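You operate a simulated robot arm through the tools that you are given. There is no shell and no other tool. Be economical: measure what you need, move in short steps, check, and stop when the job is done.

The job below is to be done with a simulated robot arm. You get a single attempt, and the scene is never put back.

Task
Vent the cream gauge plate and swap in the round yellow plug.
Fine: needle at 0 before the collar is freed; wind the large dark grey knob right out; round blue plug on the bench; lock the collar, shut the blue knob. Leave the rest.

The check looks at the end state, three seconds after you hand in, the way a careful person would. Anything else that was tipped, shoved, dropped, spilled or broken makes it a failure.

Robot
A 6-joint arm with a two-finger parallel gripper, fixed in place. Base frame: the origin is at the foot of the arm, x ahead of it, y to its left, z up. Lengths are in mm, angles in rad, forces in N, time in s.
Its first joint turns from -1.257 to 1.257 rad. Payload 0.65 kg.
The TCP is the grasp point between the finger pads, 25 mm short of the fingertips. In the tool frame z runs along the fingers and y along their closing line. The gripper opens to 76 mm. The fingers are 18 mm wide and 10 mm thick; the gripper's body (36 by 78 mm) begins 45 mm behind the TCP.
Orientation is told as [roll, pitch, yaw] about the base's x, y, z axes, in that order, counted from this pose: with the fingers straight down and closing along the base's y, the tool's x points along the base's -x, its y along +y and its z along -z.

Tools
- The arm moves only by the tool apply_moves. Its arguments are lists of equal length, an entry for each row: "slide": the shift along the tool's x, y, z in mm, a list of three; "rotation": the turn, a rotation vector about the tool's x, y, z in rad, a list of three; "claw": the gripper command, from -1 (fully open) to 1 (shut), values between in proportion. In form: {"slide": [[x, y, z], ...], "rotation": [[wx, wy, wz], ...], "claw": [claw, ...]}. A call has 1 to 8 rows; each row shifts and turns the commanded pose from where the row before left it, along the tool's axes as they then stand. A row lasts 0.2 s, in which the tool goes at most 50 mm and 0.15 rad; a call with a longer step from one row to the next is refused whole, and so is a gripper value outside its range. Where a pose cannot be reached the arm comes as near as it can. A force on the tool above 90 N (or 10 N above the force at the start of the call, whichever is more), or a blocked arm, ends the call early, and 0.2 s more pass. The fingers move at their own pace (about 108 mm/s each) and stop on an object; they squeeze with about 33 N. The grip force told is the motor's: it shows also when the fingers shut on nothing. Time passes only in rows, and 0.2 s behind the last, so rows that do not move let the fingers close. It gives the time, the measured TCP pose, the force on the tool (base axes), the opening and the grip force at its end, in the units of the frame above (readings bear some noise), and new pictures: "show" is both (left out), scene, wrist or none.
- Cameras (640 x 400 px; columns grow to the right, rows downward): "scene" is fixed at [27.1, 273.5, 404.7]; the picture's right is [-0.85, -0.52, 0.00], its down [-0.28, 0.45, -0.85] and it looks along [0.44, -0.72, -0.53] (base axes); focal length 214 px, centre (320, 200). "wrist" rides on the gripper at [-28, 0, -45] in the tool frame; the picture's right is [0.00, -1.00, 0.00], its down [0.97, 0.00, -0.24] and it looks along [0.24, 0.00, 0.97] (tool axes); focal length 218 px, centre (320, 200). There is no depth. A picture from a camera that has moved, and an enlarged one, comes with that camera's place and axes in the base frame and with its lens. The place of the scene camera against the robot may be out by one fixed shift of up to 25 mm in any direction.
- enlarge(camera, box): a new picture of the part [left, top, right, bottom] of that camera's present view, enlarged. The clock stands still meanwhile.
- hand_in(): hands the job in; it is judged then, once.

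Work in short steps. Places have to be worked out from the pictures, the camera data and where the tool is seen: move nearer, look again, correct. Check each grasp and each placing, and mend what went wrong. You have 120 turns and 170 pictures in all, those below and enlarged ones among them. Open the gripper and draw the arm clear of the work before you hand the job in, unless the task says otherwise; then end with one line.

The tools are called as a command line: name --argument value ..., lists and objects as JSON in quotes. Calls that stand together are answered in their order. apply_moves: Moves the arm, as the interface text tells. Its arguments: {"type":"object","properties":{"slide":{"type":"array","items":{"type":"array","items":{"type":"number"}}},"rotation":{"type":"array","items":{"type":"array","items":{"type":"number"}}},"claw":{"type":"array","items":{"type":"number"}},"show":{"type":"string","enum":["both","scene","wrist","none"]}},"required":["slide","rotation","claw"]} The other tools are called the same way: enlarge (camera, box) takes an enlarged picture of a part of a camera's view; hand_in () hands the job in.

At the start:

```text
time_s: 0.0
tool_pos: [238.6, 71.9, 318.2]
ee_rot: [0.003, -0.002, 0.002]
wrist_force: [-0.7, -0.2, -0.4]
width: 76.0
finger_force: 0.1
```

scene: 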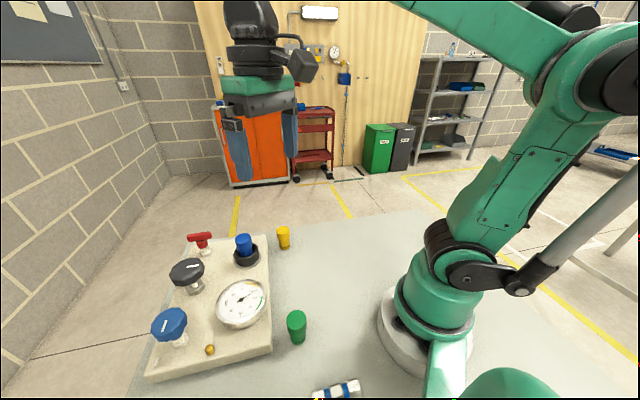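
wrist: 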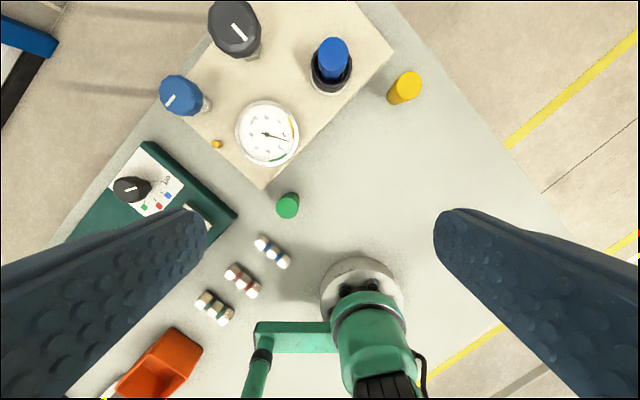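

I'll take a closer look at the plate and its surroundings in both cameras before moving anything.

enlarge --camera "scene" --box '[130, 210, 330, 400]'

enlarge --camera "wrist" --box '[140, 0, 440, 220]'

```text
2.11 times, centred on (230, 305) of scene
camera zoom: at [27.1, 273.5, 404.7], right [-0.85, -0.52, 0.0], down [-0.28, 0.45, -0.85], along [0.44, -0.72, -0.53], focal length 452 px, centre (510, -21)
```

zoom: 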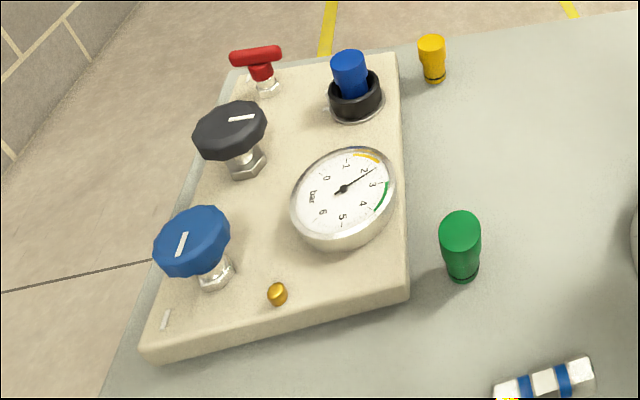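

```text
1.82 times, centred on (290, 110) of wrist
camera zoom: at [265.6, 70.0, 363.6], right [0.0, -1.0, 0.0], down [-0.97, 0.0, 0.24], along [-0.24, 0.0, -0.97], focal length 397 px, centre (374, 364)
```

zoom: 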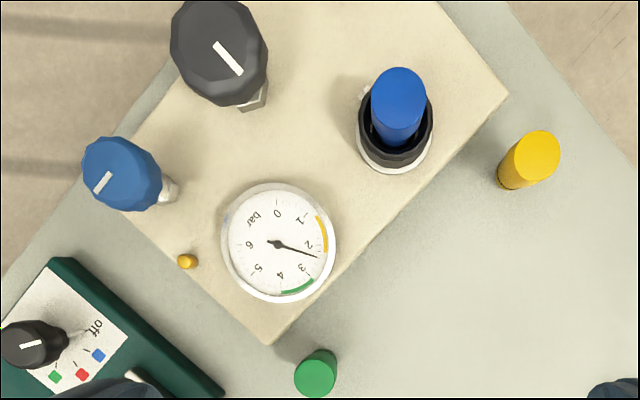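

Triangulating between the two cameras puts the bench top near z≈0, not -370. The plate is around x 280–470, y 50–240. I move to above the plate to look closer, staying well above everything.

apply_moves --slide '[[-20, 18, 20], [-20, 18, 20], [-20, 18, 20], [-10, 16, 20]]' --rotation '[[0, 0, 0], [0, 0, 0], [0, 0, 0], [0, 0, 0]]' --claw '[-1, -1, -1, -1]' --show "wrist"

```text
time_s: 1.0
tool_pos: [310.0, 142.3, 239.2]
ee_rot: [0.002, -0.002, 0.0]
wrist_force: [0.3, 0.6, -0.1]
width: 76.1
finger_force: 0.0
camera wrist: at [336.3, 140.0, 284.5], right [0.0, -1.0, 0.0], down [-0.97, 0.0, 0.24], along [-0.24, 0.0, -0.97], focal length 218 px, centre (320, 200)
```

wrist: 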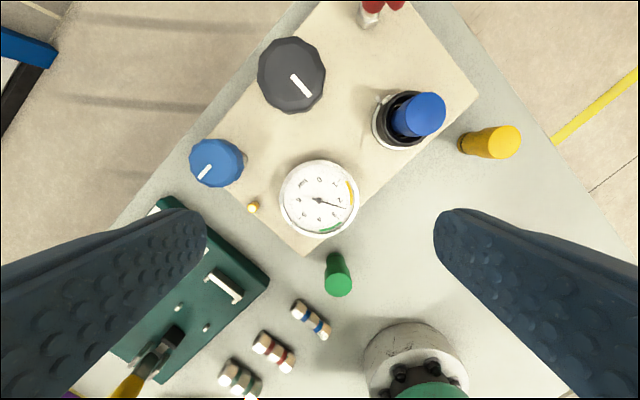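

The view from here is good; I enlarge the plate for its marks.

enlarge --camera "wrist" --box '[180, 0, 340, 100]'

enlarge --camera "wrist" --box '[340, 60, 540, 185]'

enlarge --camera "wrist" --box '[170, 120, 370, 245]'

```text
4.00 times, centred on (260, 50) of wrist
camera zoom: at [336.3, 140.0, 284.5], right [0.0, -1.0, 0.0], down [-0.97, 0.0, 0.24], along [-0.24, 0.0, -0.97], focal length 873 px, centre (560, 800)
```

zoom: 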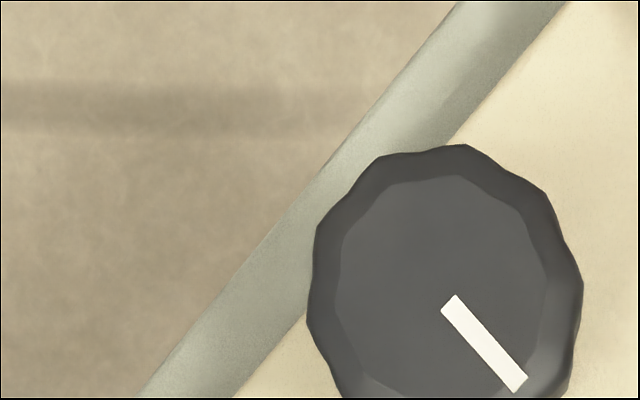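

```text
3.20 times, centred on (440, 122) of wrist
camera zoom: at [336.3, 140.0, 284.5], right [0.0, -1.0, 0.0], down [-0.97, 0.0, 0.24], along [-0.24, 0.0, -0.97], focal length 698 px, centre (-64, 448)
```

zoom: 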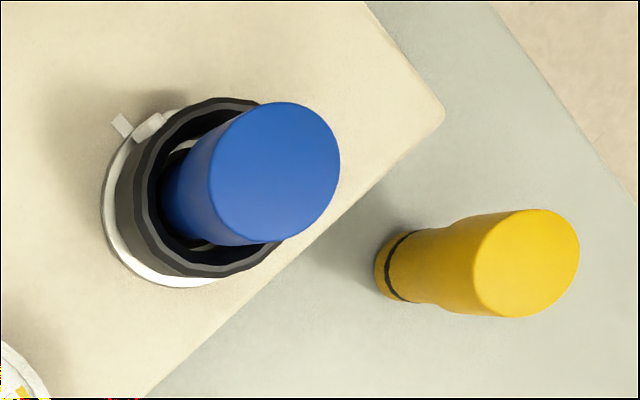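

```text
3.20 times, centred on (270, 182) of wrist
camera zoom: at [336.3, 140.0, 284.5], right [0.0, -1.0, 0.0], down [-0.97, 0.0, 0.24], along [-0.24, 0.0, -0.97], focal length 698 px, centre (480, 256)
```

zoom: 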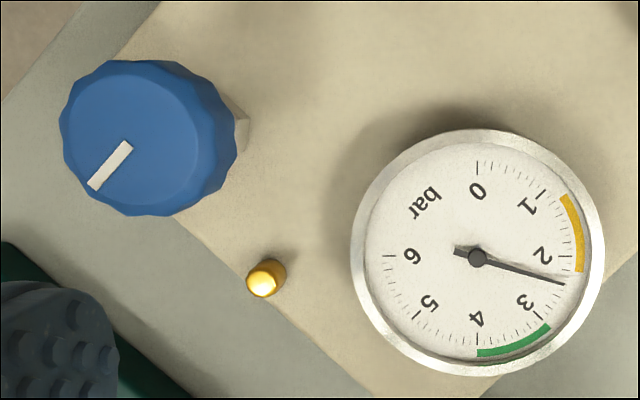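

The collar's pip lines up with the plate mark. The blue knob's line points along its own plate mark, and the needle is at about 2.3 bar. I move over the dark grey knob to pin down its centre and height.

apply_moves --slide '[[-40, 9, 10], [-40, 10, 15], [0, 0, 25]]' --rotation '[[0, 0, 0], [0, 0, 0], [0, 0, 0]]' --claw '[-1, -1, -1]'

```text
time_s: 1.8
tool_pos: [388.7, 161.5, 187.6]
ee_rot: [0.003, -0.001, -0.001]
wrist_force: [-0.4, 0.7, 0.0]
width: 76.0
finger_force: 0.1
camera wrist: at [416.4, 159.6, 232.4], right [0.0, -1.0, 0.0], down [-0.97, 0.0, 0.24], along [-0.24, 0.0, -0.97], focal length 218 px, centre (320, 200)
```

scene: 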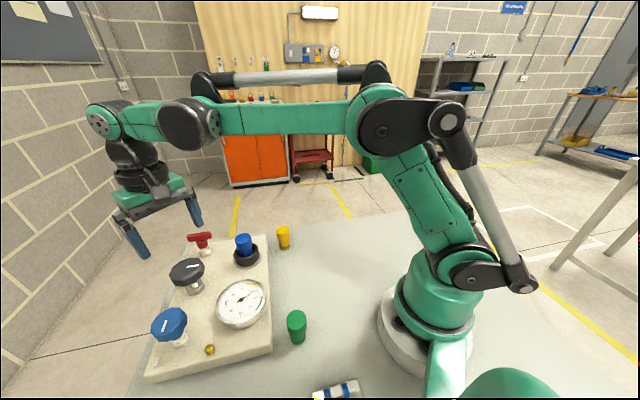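
wrist: 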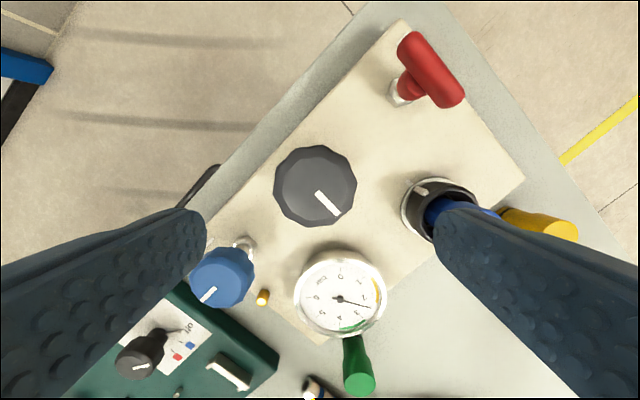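

The dark grey knob's centre works out at about (393, 163), top at z≈93, about 55 mm across. I descend over it with the fingers open and pre-turn clockwise to leave room for unwinding.

apply_moves --slide '[[-4.3, 1.5, 20], [0, 0, 25], [0, 0, 20], [0, 0, 20], [0, 0, 20], [0, 0, 0]]' --rotation '[[0, 0, 0.15], [0, 0, 0.15], [0, 0, 0.15], [0, 0, 0.15], [0, 0, 0.15], [0, 0, 0.15]]' --claw '[-1, -1, -1, -1, -1, -1]'

```text
time_s: 3.2
tool_pos: [393.9, 164.3, 83.8]
ee_rot: [0.002, -0.001, -0.902]
wrist_force: [-0.3, 0.6, 0.6]
width: 76.1
finger_force: 0.0
camera wrist: at [410.4, 140.9, 129.2], right [-0.78, -0.62, 0.0], down [-0.6, 0.76, 0.24], along [-0.15, 0.19, -0.97], focal length 218 px, centre (320, 200)
```

scene: 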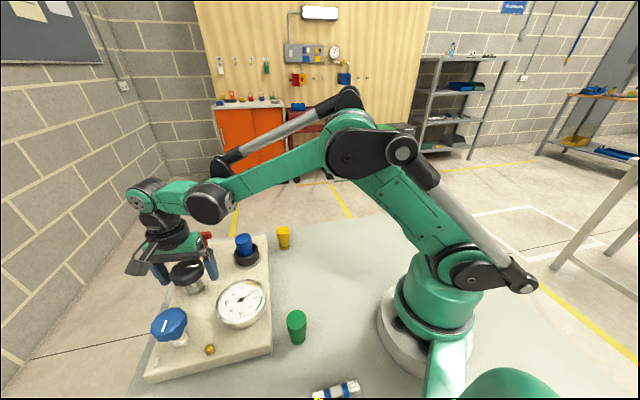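
wrist: 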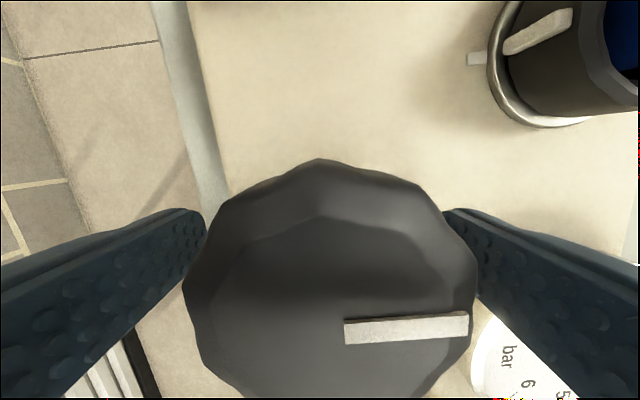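

Centred well. I close on the knob and unwind it anticlockwise.

apply_moves --slide '[[0, 0, 0], [0, 0, 0], [0, 0, 0], [0, 0, 0], [0, 0, 0], [0, 0, 0], [0, 0, 0], [0, 0, 0]]' --rotation '[[0, 0, 0], [0, 0, 0], [0, 0, -0.15], [0, 0, -0.15], [0, 0, -0.15], [0, 0, -0.15], [0, 0, -0.15], [0, 0, -0.15]]' --claw '[1, 1, 1, 1, 1, 1, 1, 1]'

```text
time_s: 5.0
tool_pos: [393.9, 165.2, 82.9]
ee_rot: [0.008, -0.007, 0.005]
wrist_force: [18.3, 26.8, 27.4]
width: 52.9
finger_force: 44.9
camera wrist: at [420.3, 163.0, 129.4], right [0.01, -1.0, -0.01], down [-0.97, -0.01, 0.23], along [-0.23, 0.01, -0.97], focal length 218 px, centre (320, 200)
```

scene: 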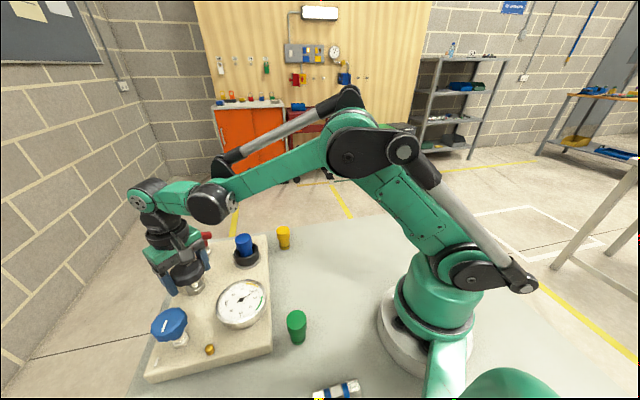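
wrist: 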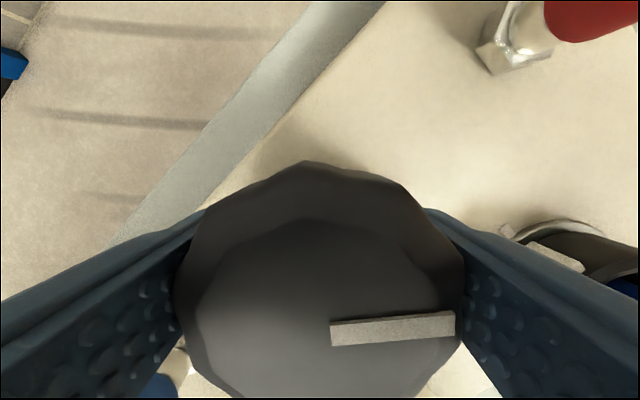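

The knob turned with the gripper. I continue, nudging the axis toward the side that relieves the force, and check the needle.

apply_moves --slide '[[-1, 1.5, -1], [0, 0, 0], [0, 0, 0], [0, 0, 0], [0, 0, 0], [0, 0, 0], [0, 0, 0], [0, 0, 0]]' --rotation '[[0, 0, -0.15], [0, 0, -0.15], [0, 0, -0.15], [0, 0, -0.15], [0, 0, -0.15], [0, 0, -0.15], [0, 0, -0.15], [0, 0, -0.15]]' --claw '[1, 1, 1, 1, 1, 1, 1, 1]' --show "wrist"

enlarge --camera "scene" --box '[140, 220, 300, 380]'

```text
time_s: 6.8
tool_pos: [393.1, 167.7, 85.6]
ee_rot: [0.01, -0.007, 1.207]
wrist_force: [-41.0, 33.9, 1.9]
width: 53.3
finger_force: 45.6
camera wrist: at [401.6, 191.4, 130.6], right [0.93, -0.36, -0.01], down [-0.34, -0.91, 0.23], along [-0.09, -0.21, -0.97], focal length 218 px, centre (320, 200)
```

wrist: 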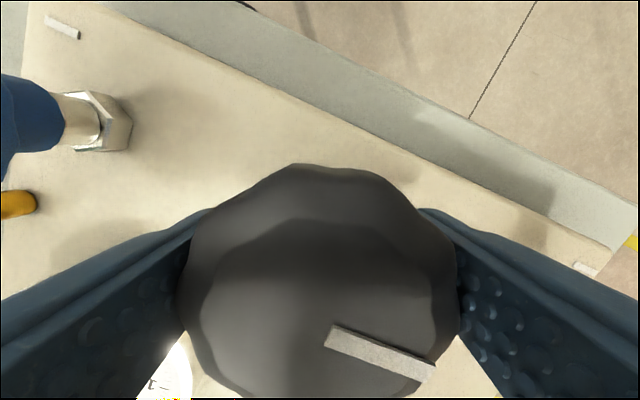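

```text
2.50 times, centred on (220, 300) of scene
camera zoom: at [27.1, 273.6, 404.7], right [-0.85, -0.52, 0.0], down [-0.28, 0.45, -0.85], along [0.44, -0.72, -0.53], focal length 536 px, centre (570, -50)
```

zoom: 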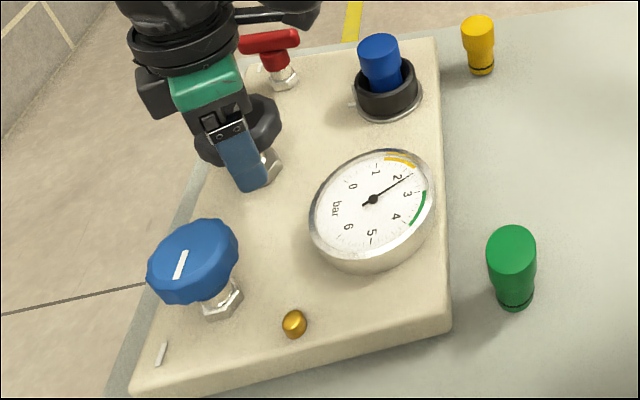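

The knob turned further but slipped about 0.35 rad in the grip, with side load; the needle still reads 2.3. I release it and look to re-centre.

apply_moves --slide '[[0, 0, 0], [0, 0, 0]]' --rotation '[[0, 0, 0], [0, 0, 0]]' --claw '[-1, -1]' --show "wrist"

```text
time_s: 7.4
tool_pos: [394.5, 163.1, 84.6]
ee_rot: [-0.002, -0.002, 1.2]
wrist_force: [0.6, 0.9, -0.2]
width: 75.9
finger_force: 0.1
camera wrist: at [404.1, 187.9, 130.3], right [0.93, -0.36, 0.0], down [-0.35, -0.91, 0.24], along [-0.08, -0.22, -0.97], focal length 218 px, centre (320, 200)
```

wrist: 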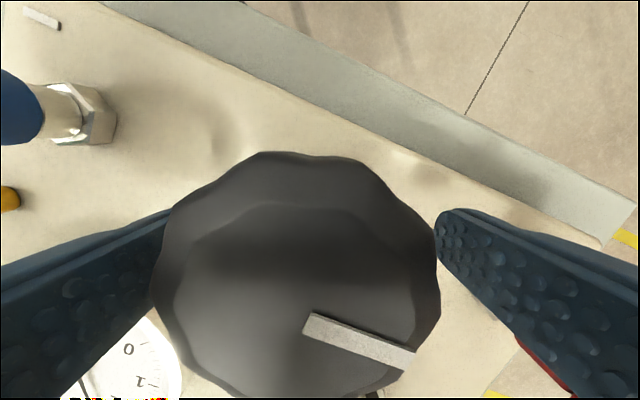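

The knob axis sits about 5 mm to the tool's +y, at roughly (390.5, 164). I shift there and wind the open gripper back for a second bite.

apply_moves --slide '[[0.5, 4.1, 0], [0, 0, 0], [0, 0, 0], [0, 0, 0], [0, 0, 0], [0, 0, 0], [0, 0, 0], [0, 0, 0]]' --rotation '[[0, 0, 0.15], [0, 0, 0.15], [0, 0, 0.15], [0, 0, 0.15], [0, 0, 0.15], [0, 0, 0.15], [0, 0, 0.15], [0, 0, 0.15]]' --claw '[-1, -1, -1, -1, -1, -1, -1, -1]' --show "wrist"

apply_moves --slide '[[0, 0, 0], [0, 0, 0], [0, 0, 0], [0, 0, 0], [0, 0, 0], [0, 0, 0], [0, 0, 0], [0, 0, 0]]' --rotation '[[0, 0, 0.15], [0, 0, 0.15], [0, 0, 0.15], [0, 0, 0.15], [0, 0, 0.15], [0, 0, 0.15], [0, 0, 0.15], [0, 0, 0.15]]' --claw '[-1, -1, -1, -1, -1, -1, -1, -1]' --show "wrist"

```text
time_s: 9.2
tool_pos: [389.5, 164.8, 85.0]
ee_rot: [0.001, -0.002, -0.002]
wrist_force: [-0.2, 0.0, 0.5]
width: 76.1
finger_force: 0.0
camera wrist: at [416.9, 163.4, 130.0], right [0.0, -1.0, 0.0], down [-0.97, 0.0, 0.24], along [-0.24, 0.0, -0.97], focal length 218 px, centre (320, 200)
```

wrist: 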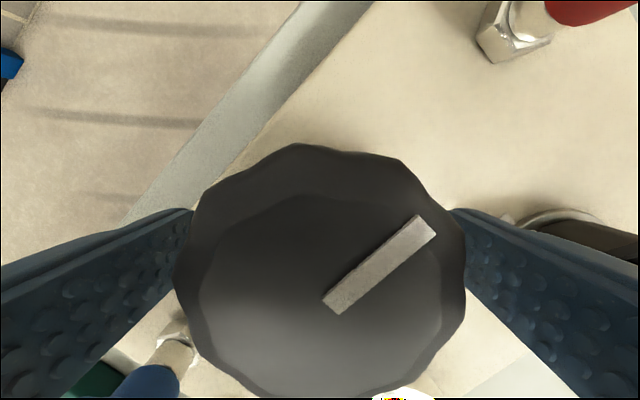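

```text
time_s: 11.0
tool_pos: [390.2, 164.8, 85.1]
ee_rot: [0.002, 0.002, -1.201]
wrist_force: [0.7, 0.5, -0.3]
width: 75.8
finger_force: 0.0
camera wrist: at [398.7, 137.7, 130.0], right [-0.93, -0.36, 0.0], down [-0.35, 0.9, 0.24], along [-0.09, 0.23, -0.97], focal length 218 px, centre (320, 200)
```

wrist: 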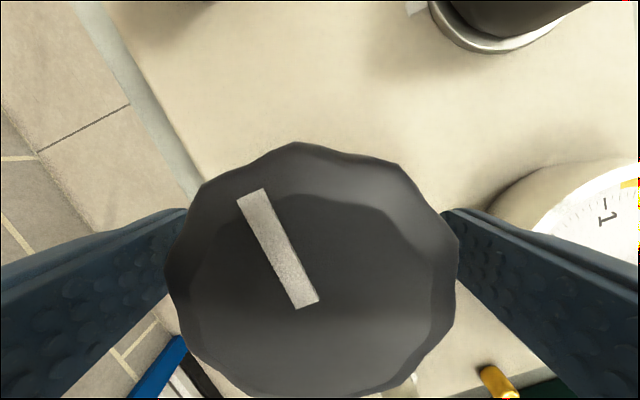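

Now it is centred. I close and unwind again.

apply_moves --slide '[[0, 0, 0], [0, 0, 0], [0, 0, 0], [0, 0, 0], [0, 0, 0], [0, 0, 0], [0, 0, 0], [0, 0, 0]]' --rotation '[[0, 0, 0], [0, 0, 0], [0, 0, -0.15], [0, 0, -0.15], [0, 0, -0.15], [0, 0, -0.15], [0, 0, -0.15], [0, 0, -0.15]]' --claw '[1, 1, 1, 1, 1, 1, 1, 1]' --show "wrist"

apply_moves --slide '[[0, 0, 0], [0, 0, 0], [0, 0, 0], [0, 0, 0], [0, 0, 0], [0, 0, 0], [0, 0, 0], [0, 0, 0]]' --rotation '[[0, 0, -0.15], [0, 0, -0.15], [0, 0, -0.15], [0, 0, -0.15], [0, 0, -0.15], [0, 0, -0.15], [0, 0, -0.15], [0, 0, -0.15]]' --claw '[1, 1, 1, 1, 1, 1, 1, 1]' --show "wrist"

```text
time_s: 12.8
tool_pos: [389.7, 165.0, 84.6]
ee_rot: [0.003, 0.0, -0.298]
wrist_force: [-0.2, 1.6, -5.5]
width: 52.8
finger_force: 45.6
camera wrist: at [415.9, 155.3, 129.6], right [-0.29, -0.96, 0.0], down [-0.93, 0.28, 0.24], along [-0.23, 0.07, -0.97], focal length 218 px, centre (320, 200)
```

wrist: 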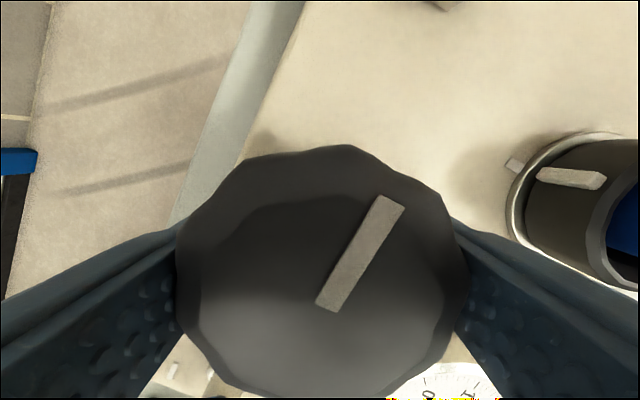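

```text
time_s: 14.6
tool_pos: [390.9, 164.4, 84.4]
ee_rot: [-0.002, -0.002, 0.902]
wrist_force: [5.2, -8.7, 0.6]
width: 53.4
finger_force: 44.9
camera wrist: at [407.2, 184.9, 129.9], right [0.78, -0.62, 0.0], down [-0.6, -0.76, 0.24], along [-0.15, -0.19, -0.97], focal length 218 px, centre (320, 200)
```

wrist: 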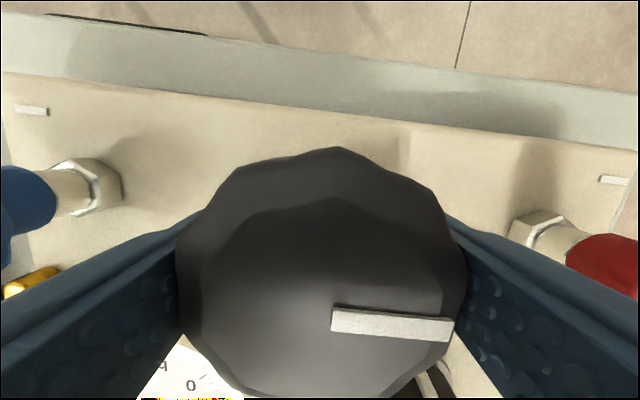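

The mark moved in the gripper frame by about as much as the gripper turned, so the knob now stands still, apparently at its outer stop. I release and rise to compare the mark and read the gauge.

apply_moves --slide '[[0, 0, 0], [0, 0, 0], [0, 0, -20], [0, 0, -25], [0, 0, -30], [0, 0, -30], [0, 0, 0]]' --rotation '[[0, 0, 0], [0, 0, 0.15], [0, 0, 0.15], [0, 0, 0.15], [0, 0, 0.15], [0, 0, 0.15], [0, 0, 0.15]]' --claw '[-1, -1, -1, -1, -1, -1, -1]' --show "wrist"

enlarge --camera "scene" --box '[140, 220, 300, 380]'

```text
time_s: 16.2
tool_pos: [389.6, 164.8, 189.0]
ee_rot: [0.0, 0.0, -0.001]
wrist_force: [0.1, 0.2, -0.7]
width: 76.1
finger_force: 0.0
camera wrist: at [416.3, 163.2, 234.2], right [0.0, -1.0, 0.0], down [-0.97, 0.0, 0.24], along [-0.24, 0.0, -0.97], focal length 218 px, centre (320, 200)
```

wrist: 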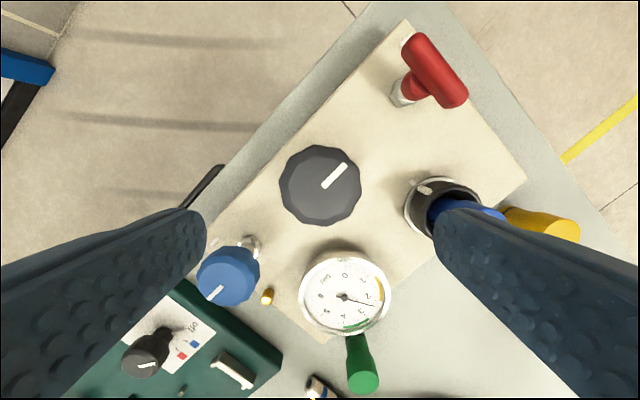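

```text
2.50 times, centred on (220, 300) of scene
camera zoom: at [27.1, 273.5, 404.7], right [-0.85, -0.52, 0.0], down [-0.28, 0.45, -0.85], along [0.44, -0.72, -0.53], focal length 536 px, centre (570, -50)
```

zoom: 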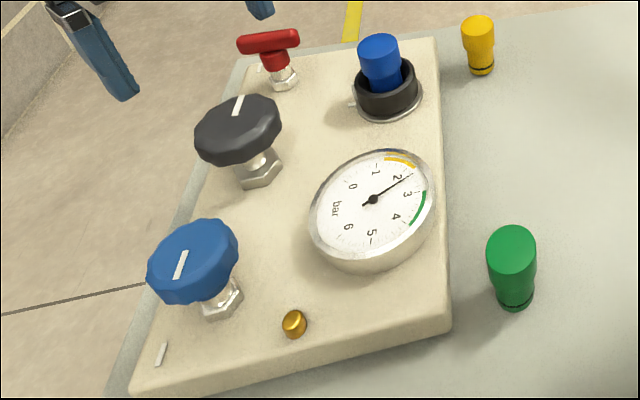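

The grey knob stopped after about 1.65 rad of unwinding, and the needle still reads 2.3, so trapped pressure remains. The blue knob beside the brass outlet should be the bleed. I move over it at about (321, 232), keeping the tips above its top.

apply_moves --slide '[[23, 23, 0], [23, 23, 10], [22, 21, 20], [0, 0, 20], [0, 0, 14]]' --rotation '[[0, 0, 0.1], [0, 0, 0.15], [0, 0, 0.15], [0, 0, 0.1], [0, 0, 0]]' --claw '[-1, -1, -1, -1, -1]' --show "wrist"

```text
time_s: 17.4
tool_pos: [329.3, 237.5, 123.7]
ee_rot: [0.002, 0.0, -0.502]
wrist_force: [0.7, 0.5, -0.6]
width: 76.0
finger_force: 0.1
camera wrist: at [353.6, 222.7, 169.4], right [-0.48, -0.88, 0.0], down [-0.85, 0.47, 0.24], along [-0.21, 0.12, -0.97], focal length 218 px, centre (320, 200)
```

wrist: 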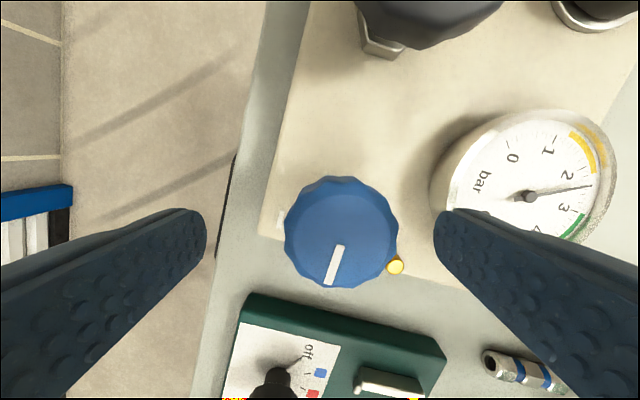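

I enlarge to compare the blue knob's line with its plate mark.

enlarge --camera "wrist" --box '[240, 160, 440, 300]'

enlarge --camera "scene" --box '[140, 290, 240, 390]'

```text
2.86 times, centred on (340, 230) of wrist
camera zoom: at [353.6, 222.7, 169.4], right [-0.48, -0.88, 0.0], down [-0.85, 0.47, 0.24], along [-0.21, 0.12, -0.97], focal length 624 px, centre (263, 114)
```

zoom: 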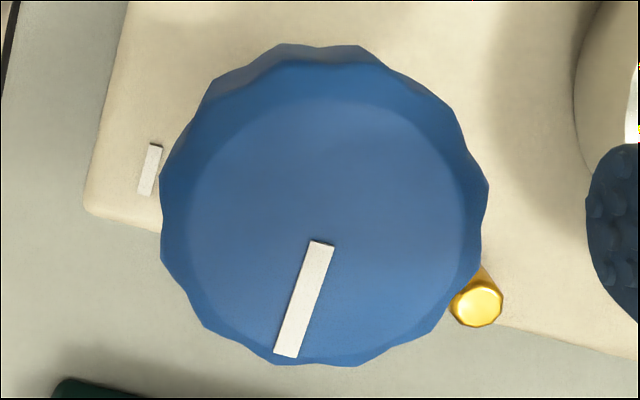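

```text
4.00 times, centred on (190, 340) of scene
camera zoom: at [27.1, 273.5, 404.7], right [-0.85, -0.52, 0.0], down [-0.28, 0.45, -0.85], along [0.44, -0.72, -0.53], focal length 858 px, centre (840, -360)
```

zoom: 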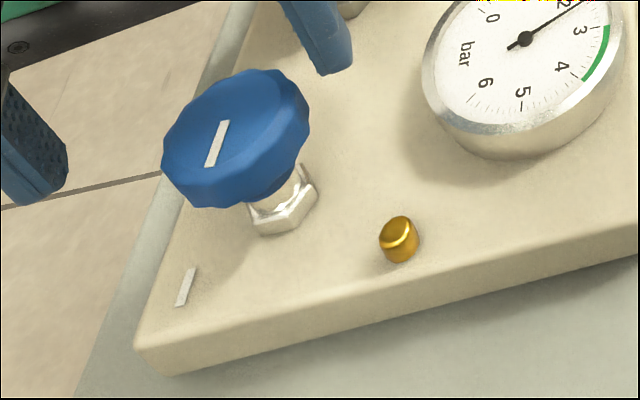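

The blue line is parallel to its dash, which I take as the shut position, so I remember this orientation. I centre, descend, grip and open it anticlockwise.

apply_moves --slide '[[5.3, -8.4, 0], [0, 0, 22], [0, 0, 22], [0, 0, 0], [0, 0, 0]]' --rotation '[[0, 0, 0], [0, 0, 0], [0, 0, 0], [0, 0, 0], [0, 0, 0]]' --claw '[-1, -1, -1, 1, 1]' --show "wrist"

apply_moves --slide '[[0, 0, 0], [0, 0, 0], [0, 0, 0], [0, 0, 0], [0, 0, 0], [0, 0, 0]]' --rotation '[[0, 0, -0.15], [0, 0, -0.15], [0, 0, -0.15], [0, 0, -0.15], [0, 0, -0.15], [0, 0, -0.15]]' --claw '[1, 1, 1, 1, 1, 1]' --show "wrist"

enlarge --camera "scene" --box '[140, 220, 300, 380]'

```text
time_s: 18.6
tool_pos: [320.7, 234.4, 81.8]
ee_rot: [0.0, 0.0, -0.499]
wrist_force: [-14.0, -14.5, -5.2]
width: 41.3
finger_force: 45.0
camera wrist: at [344.6, 219.4, 125.9], right [-0.48, -0.88, 0.0], down [-0.85, 0.46, 0.24], along [-0.21, 0.11, -0.97], focal length 218 px, centre (320, 200)
```

wrist: 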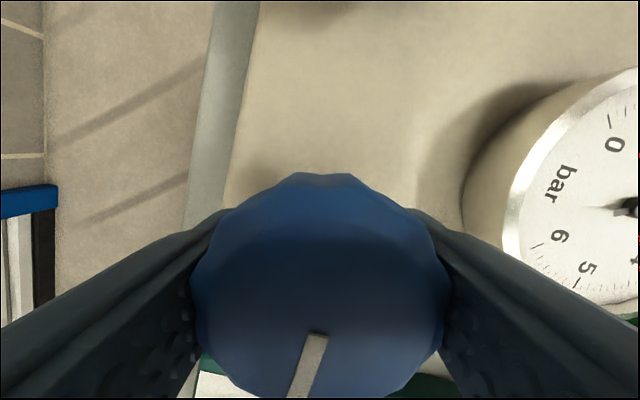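

```text
time_s: 20.0
tool_pos: [322.0, 232.3, 82.5]
ee_rot: [-0.001, 0.004, 0.403]
wrist_force: [-12.9, -32.4, -22.8]
width: 41.2
finger_force: 44.5
camera wrist: at [346.4, 242.5, 126.6], right [0.39, -0.92, 0.0], down [-0.89, -0.38, 0.24], along [-0.22, -0.1, -0.97], focal length 218 px, centre (320, 200)
```

wrist: 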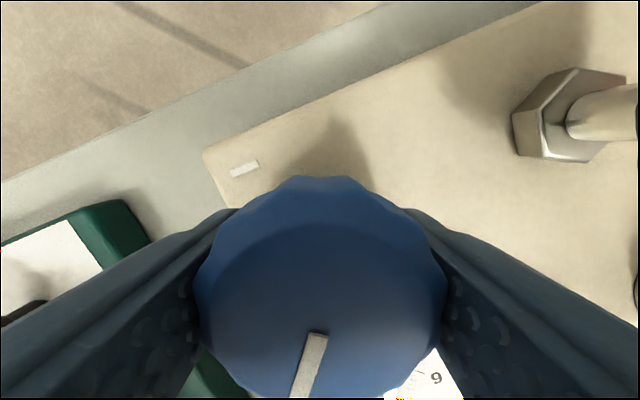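

```text
2.50 times, centred on (220, 300) of scene
camera zoom: at [27.2, 273.6, 404.6], right [-0.85, -0.52, 0.0], down [-0.28, 0.45, -0.85], along [0.44, -0.72, -0.53], focal length 536 px, centre (570, -50)
```

zoom: 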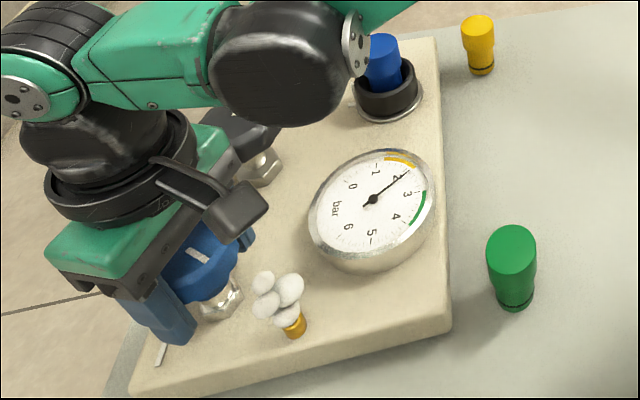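

White puffs come from the brass outlet, so it is venting. I hold and wait, watching the needle.

apply_moves --slide '[[0, 0, 0], [0, 0, 0], [0, 0, 0], [0, 0, 0], [0, 0, 0], [0, 0, 0], [0, 0, 0], [0, 0, 0]]' --rotation '[[0, 0, 0], [0, 0, 0], [0, 0, 0], [0, 0, 0], [0, 0, 0], [0, 0, 0], [0, 0, 0], [0, 0, 0]]' --claw '[1, 1, 1, 1, 1, 1, 1, 1]' --show "none"

enlarge --camera "scene" --box '[140, 220, 300, 380]'

```text
time_s: 21.8
tool_pos: [321.5, 233.8, 82.0]
ee_rot: [-0.003, 0.001, 0.398]
wrist_force: [-5.5, -36.9, -12.3]
width: 41.3
finger_force: 45.4
```

```text
2.50 times, centred on (220, 300) of scene
camera zoom: at [27.2, 273.6, 404.6], right [-0.85, -0.52, 0.0], down [-0.28, 0.45, -0.85], along [0.44, -0.72, -0.53], focal length 536 px, centre (570, -50)
```

zoom: 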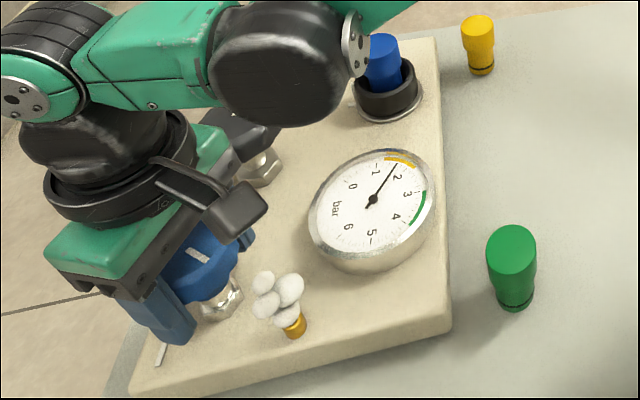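

It's falling (about 1.7 now). I release the blue knob, rise clear, and let it bleed.

apply_moves --slide '[[0, 0, 0], [0, 0, 0], [0, 0, -25], [0, 0, -25], [0, 0, -30], [0, 0, -30], [0, 0, 0], [0, 0, 0]]' --rotation '[[0, 0, 0], [0, 0, 0], [0, 0, 0], [0, 0, 0.1], [0, 0, 0.15], [0, 0, 0.15], [0, 0, 0], [0, 0, 0]]' --claw '[-1, -1, -1, -1, -1, -1, -1, -1]' --show "wrist"

apply_moves --slide '[[0, 0, 0], [0, 0, 0], [0, 0, 0], [0, 0, 0], [0, 0, 0], [0, 0, 0], [0, 0, 0], [0, 0, 0]]' --rotation '[[0, 0, 0], [0, 0, 0], [0, 0, 0], [0, 0, 0], [0, 0, 0], [0, 0, 0], [0, 0, 0], [0, 0, 0]]' --claw '[-1, -1, -1, -1, -1, -1, -1, -1]' --show "wrist"

```text
time_s: 23.6
tool_pos: [322.0, 232.6, 192.4]
ee_rot: [0.001, -0.002, 0.002]
wrist_force: [1.1, -0.2, -1.2]
width: 76.2
finger_force: 0.1
camera wrist: at [348.4, 231.6, 237.7], right [0.0, -1.0, 0.0], down [-0.97, 0.0, 0.24], along [-0.24, 0.0, -0.97], focal length 218 px, centre (320, 200)
```

wrist: 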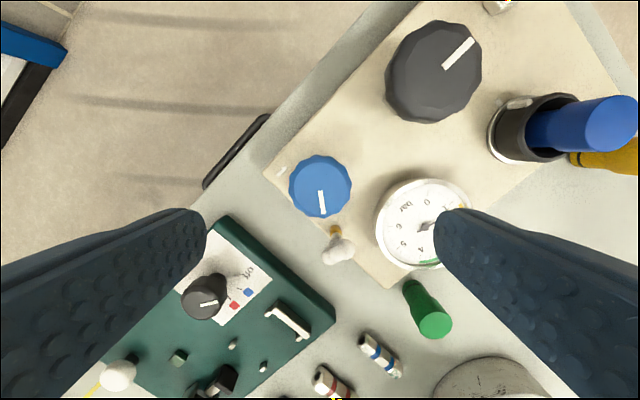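

```text
time_s: 25.4
tool_pos: [322.2, 232.7, 192.1]
ee_rot: [0.001, -0.001, 0.003]
wrist_force: [-0.8, -0.6, 0.9]
width: 76.0
finger_force: 0.0
camera wrist: at [348.4, 231.6, 237.5], right [0.0, -1.0, 0.0], down [-0.97, 0.0, 0.24], along [-0.24, 0.0, -0.97], focal length 218 px, centre (320, 200)
```

wrist: 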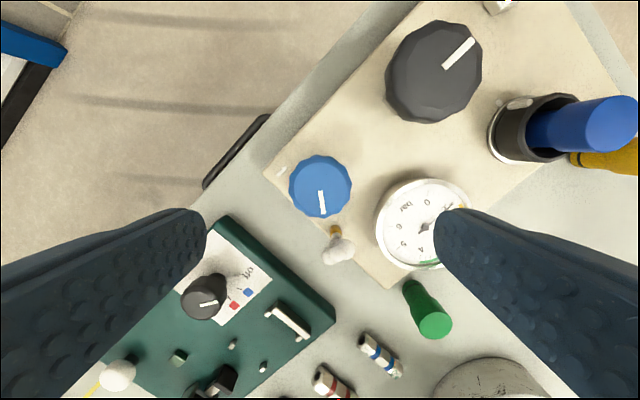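

I move over to view the collar and socket while the pressure bleeds.

apply_moves --slide '[[-5, -42, -3], [-5, -42, -3], [-5, -42, -3], [-5, -42, 0]]' --rotation '[[0, 0, 0], [0, 0, 0], [0, 0, 0], [0, 0, 0]]' --claw '[-1, -1, -1, -1]'

enlarge --camera "scene" --box '[140, 220, 300, 380]'

enlarge --camera "wrist" --box '[220, 100, 420, 300]'

```text
time_s: 26.4
tool_pos: [342.0, 67.1, 200.3]
ee_rot: [0.001, -0.001, 0.003]
wrist_force: [0.8, -0.3, -0.1]
width: 76.1
finger_force: 0.0
camera wrist: at [368.9, 64.7, 246.4], right [0.0, -1.0, 0.0], down [-0.97, 0.0, 0.24], along [-0.24, 0.0, -0.97], focal length 218 px, centre (320, 200)
```

scene: 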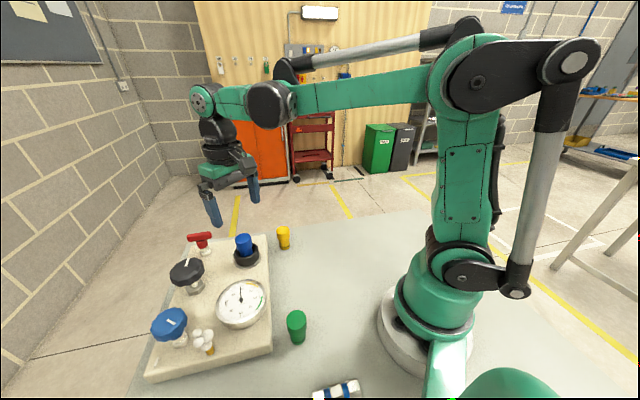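
wrist: 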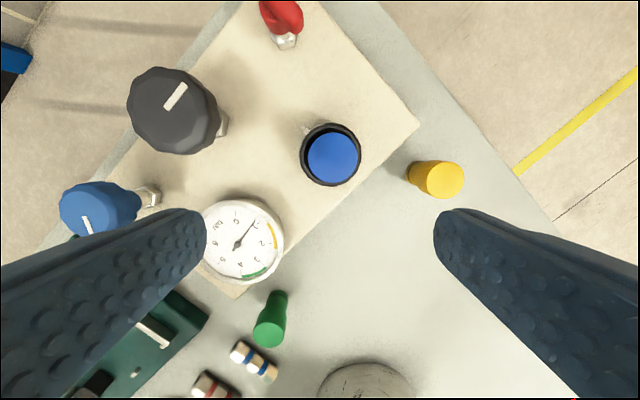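

```text
2.50 times, centred on (220, 300) of scene
camera zoom: at [27.1, 273.6, 404.7], right [-0.85, -0.52, 0.0], down [-0.28, 0.45, -0.85], along [0.44, -0.72, -0.53], focal length 536 px, centre (570, -50)
```

zoom: 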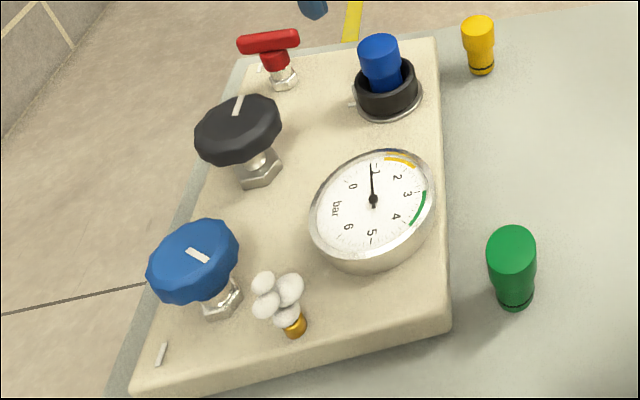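

```text
2.00 times, centred on (320, 200) of wrist
camera zoom: at [368.9, 64.7, 246.4], right [0.0, -1.0, 0.0], down [-0.97, 0.0, 0.24], along [-0.24, 0.0, -0.97], focal length 436 px, centre (320, 200)
```

zoom: 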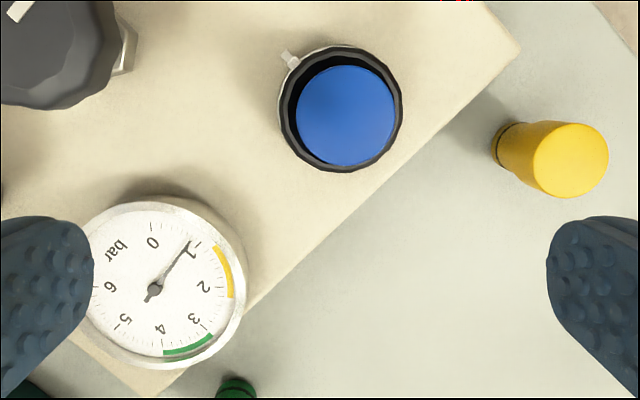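

The needle is at about 1 and still falling. The plug top is near (361, 55, z≈90), with the collar below it. I centre over it with the tips still above the plug, to size the collar while it bleeds.

apply_moves --slide '[[-10, -6, 15], [-9, -5.6, 20], [0, 0, 20], [0, 0, 18], [0, 0, 0], [0, 0, 0], [0, 0, 0], [0, 0, 0]]' --rotation '[[0, 0, 0], [0, 0, 0], [0, 0, 0], [0, 0, 0], [0, 0, 0], [0, 0, 0], [0, 0, 0], [0, 0, 0]]' --claw '[-1, -1, -1, -1, -1, -1, -1, -1]'

enlarge --camera "scene" --box '[170, 220, 290, 340]'

```text
time_s: 28.2
tool_pos: [360.7, 54.8, 128.0]
ee_rot: [0.003, -0.002, 0.002]
wrist_force: [-1.0, 0.3, 0.6]
width: 76.0
finger_force: 0.0
camera wrist: at [387.8, 54.1, 172.8], right [0.0, -1.0, 0.0], down [-0.97, 0.0, 0.24], along [-0.24, 0.0, -0.97], focal length 218 px, centre (320, 200)
```

scene: 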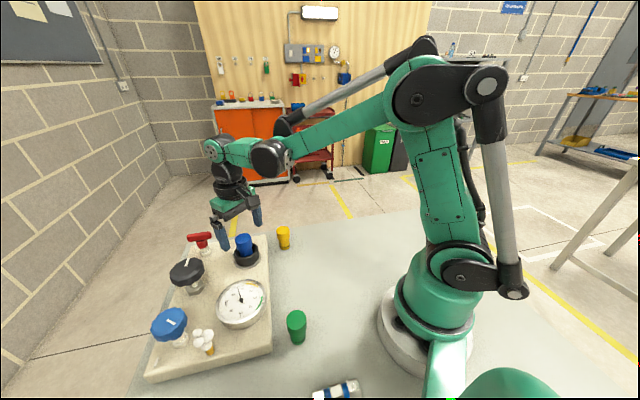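
wrist: 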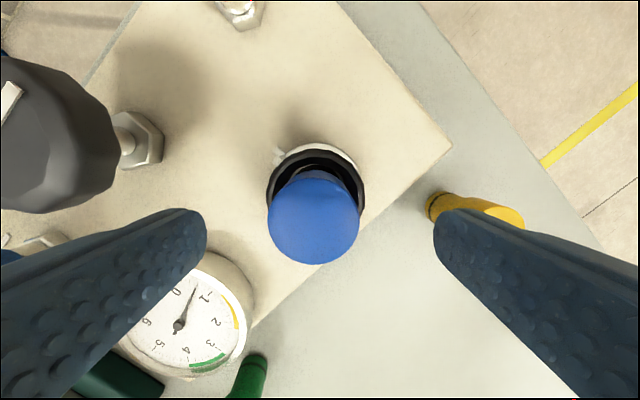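

```text
3.33 times, centred on (230, 280) of scene
camera zoom: at [27.1, 273.5, 404.7], right [-0.85, -0.52, 0.0], down [-0.28, 0.45, -0.85], along [0.44, -0.72, -0.53], focal length 715 px, centre (620, -67)
```

zoom: 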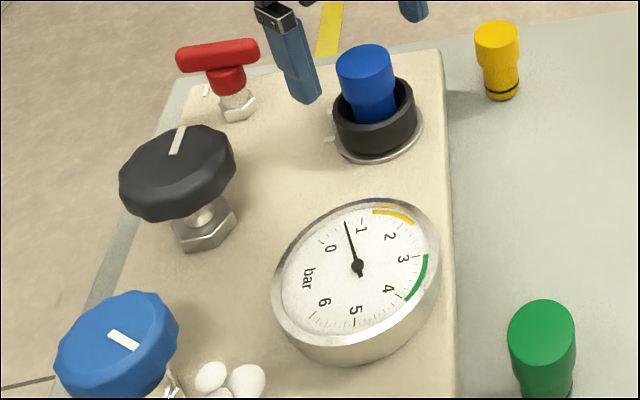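

The needle is at about 0.6. I wait here until it reads 0.

apply_moves --slide '[[0, 0, 0], [0, 0, 0], [0, 0, 0], [0, 0, 0], [0, 0, 0], [0, 0, 0], [0, 0, 0], [0, 0, 0]]' --rotation '[[0, 0, 0], [0, 0, 0], [0, 0, 0], [0, 0, 0], [0, 0, 0], [0, 0, 0], [0, 0, 0], [0, 0, 0]]' --claw '[-1, -1, -1, -1, -1, -1, -1, -1]' --show "none"

apply_moves --slide '[[0, 0, 0], [0, 0, 0], [0, 0, 0], [0, 0, 0], [0, 0, 0], [0, 0, 0], [0, 0, 0], [0, 0, 0]]' --rotation '[[0, 0, 0], [0, 0, 0], [0, 0, 0], [0, 0, 0], [0, 0, 0], [0, 0, 0], [0, 0, 0], [0, 0, 0]]' --claw '[-1, -1, -1, -1, -1, -1, -1, -1]' --show "none"

apply_moves --slide '[[0, 0, 0], [0, 0, 0], [0, 0, 0], [0, 0, 0], [0, 0, 0], [0, 0, 0], [0, 0, 0], [0, 0, 0]]' --rotation '[[0, 0, 0], [0, 0, 0], [0, 0, 0], [0, 0, 0], [0, 0, 0], [0, 0, 0], [0, 0, 0], [0, 0, 0]]' --claw '[-1, -1, -1, -1, -1, -1, -1, -1]' --show "none"

enlarge --camera "scene" --box '[170, 240, 290, 360]'

```text
time_s: 30.0
tool_pos: [360.7, 56.0, 126.8]
ee_rot: [0.003, -0.003, 0.001]
wrist_force: [-0.3, -0.1, -0.6]
width: 75.8
finger_force: 0.1
```

```text
time_s: 31.8
tool_pos: [360.7, 55.2, 126.9]
ee_rot: [0.001, -0.002, 0.002]
wrist_force: [0.8, -0.1, -0.6]
width: 75.9
finger_force: 0.0
```

```text
time_s: 33.6
tool_pos: [361.0, 55.0, 128.6]
ee_rot: [0.003, -0.001, 0.002]
wrist_force: [0.0, -0.7, -0.7]
width: 76.2
finger_force: 0.1
```

```text
3.33 times, centred on (230, 300) of scene
camera zoom: at [27.1, 273.5, 404.7], right [-0.85, -0.52, 0.0], down [-0.28, 0.45, -0.85], along [0.44, -0.72, -0.53], focal length 715 px, centre (620, -133)
```

zoom: 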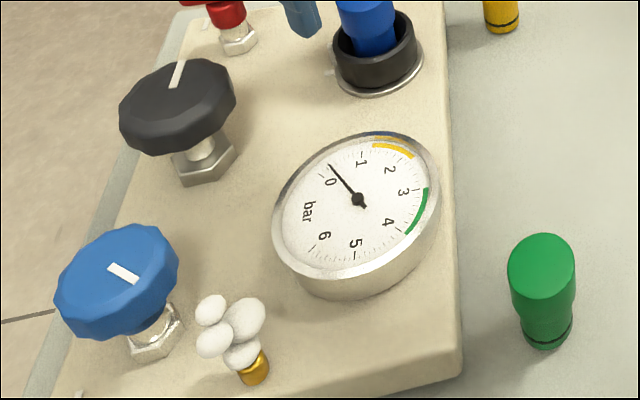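

Nearly 0. I wait a little more and read it from the wrist camera as well.

apply_moves --slide '[[0, 0, 0], [0, 0, 0], [0, 0, 0], [0, 0, 0], [0, 0, 0], [0, 0, 0], [0, 0, 0], [0, 0, 0]]' --rotation '[[0, 0, 0], [0, 0, 0], [0, 0, 0], [0, 0, 0], [0, 0, 0], [0, 0, 0], [0, 0, 0], [0, 0, 0]]' --claw '[-1, -1, -1, -1, -1, -1, -1, -1]' --show "none"

apply_moves --slide '[[0, 0, 0], [0, 0, 0], [0, 0, 0], [0, 0, 0], [0, 0, 0], [0, 0, 0], [0, 0, 0], [0, 0, 0]]' --rotation '[[0, 0, 0], [0, 0, 0], [0, 0, 0], [0, 0, 0], [0, 0, 0], [0, 0, 0], [0, 0, 0], [0, 0, 0]]' --claw '[-1, -1, -1, -1, -1, -1, -1, -1]' --show "none"

apply_moves --slide '[[0, 0, 0], [0, 0, 0], [0, 0, 0], [0, 0, 0], [0, 0, 0], [0, 0, 0], [0, 0, 0], [0, 0, 0]]' --rotation '[[0, 0, 0], [0, 0, 0], [0, 0, 0], [0, 0, 0], [0, 0, 0], [0, 0, 0], [0, 0, 0], [0, 0, 0]]' --claw '[-1, -1, -1, -1, -1, -1, -1, -1]' --show "none"

enlarge --camera "scene" --box '[180, 260, 290, 360]'

enlarge --camera "wrist" --box '[120, 240, 280, 400]'

```text
time_s: 35.4
tool_pos: [361.4, 56.1, 126.8]
ee_rot: [0.002, -0.001, 0.003]
wrist_force: [-0.2, 0.6, 0.2]
width: 75.9
finger_force: 0.1
```

```text
time_s: 37.2
tool_pos: [360.9, 54.8, 127.8]
ee_rot: [0.002, -0.004, 0.001]
wrist_force: [0.0, 0.7, -0.1]
width: 75.6
finger_force: 0.2
```

```text
time_s: 39.0
tool_pos: [360.9, 55.4, 127.8]
ee_rot: [0.002, -0.002, 0.003]
wrist_force: [-0.2, 0.5, 0.6]
width: 76.0
finger_force: 0.1
```

```text
4.00 times, centred on (235, 310) of scene
camera zoom: at [27.1, 273.5, 404.7], right [-0.85, -0.52, 0.0], down [-0.28, 0.45, -0.85], along [0.44, -0.72, -0.53], focal length 858 px, centre (660, -240)
```

zoom: 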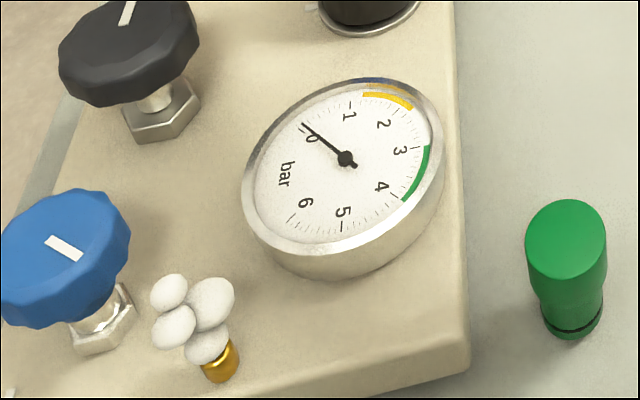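

```text
2.50 times, centred on (200, 320) of wrist
camera zoom: at [387.8, 54.1, 172.8], right [0.0, -1.0, 0.0], down [-0.97, 0.0, 0.24], along [-0.24, 0.0, -0.97], focal length 546 px, centre (620, -100)
```

zoom: 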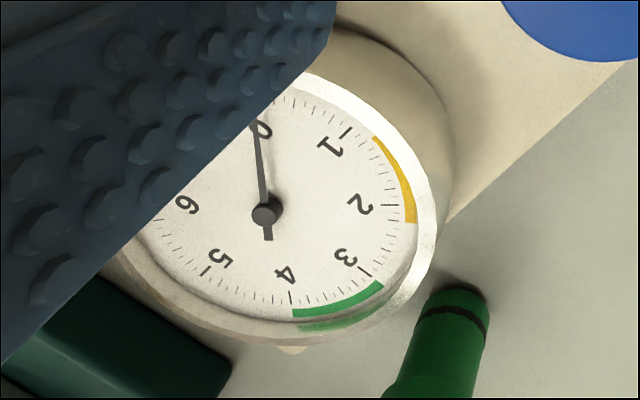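

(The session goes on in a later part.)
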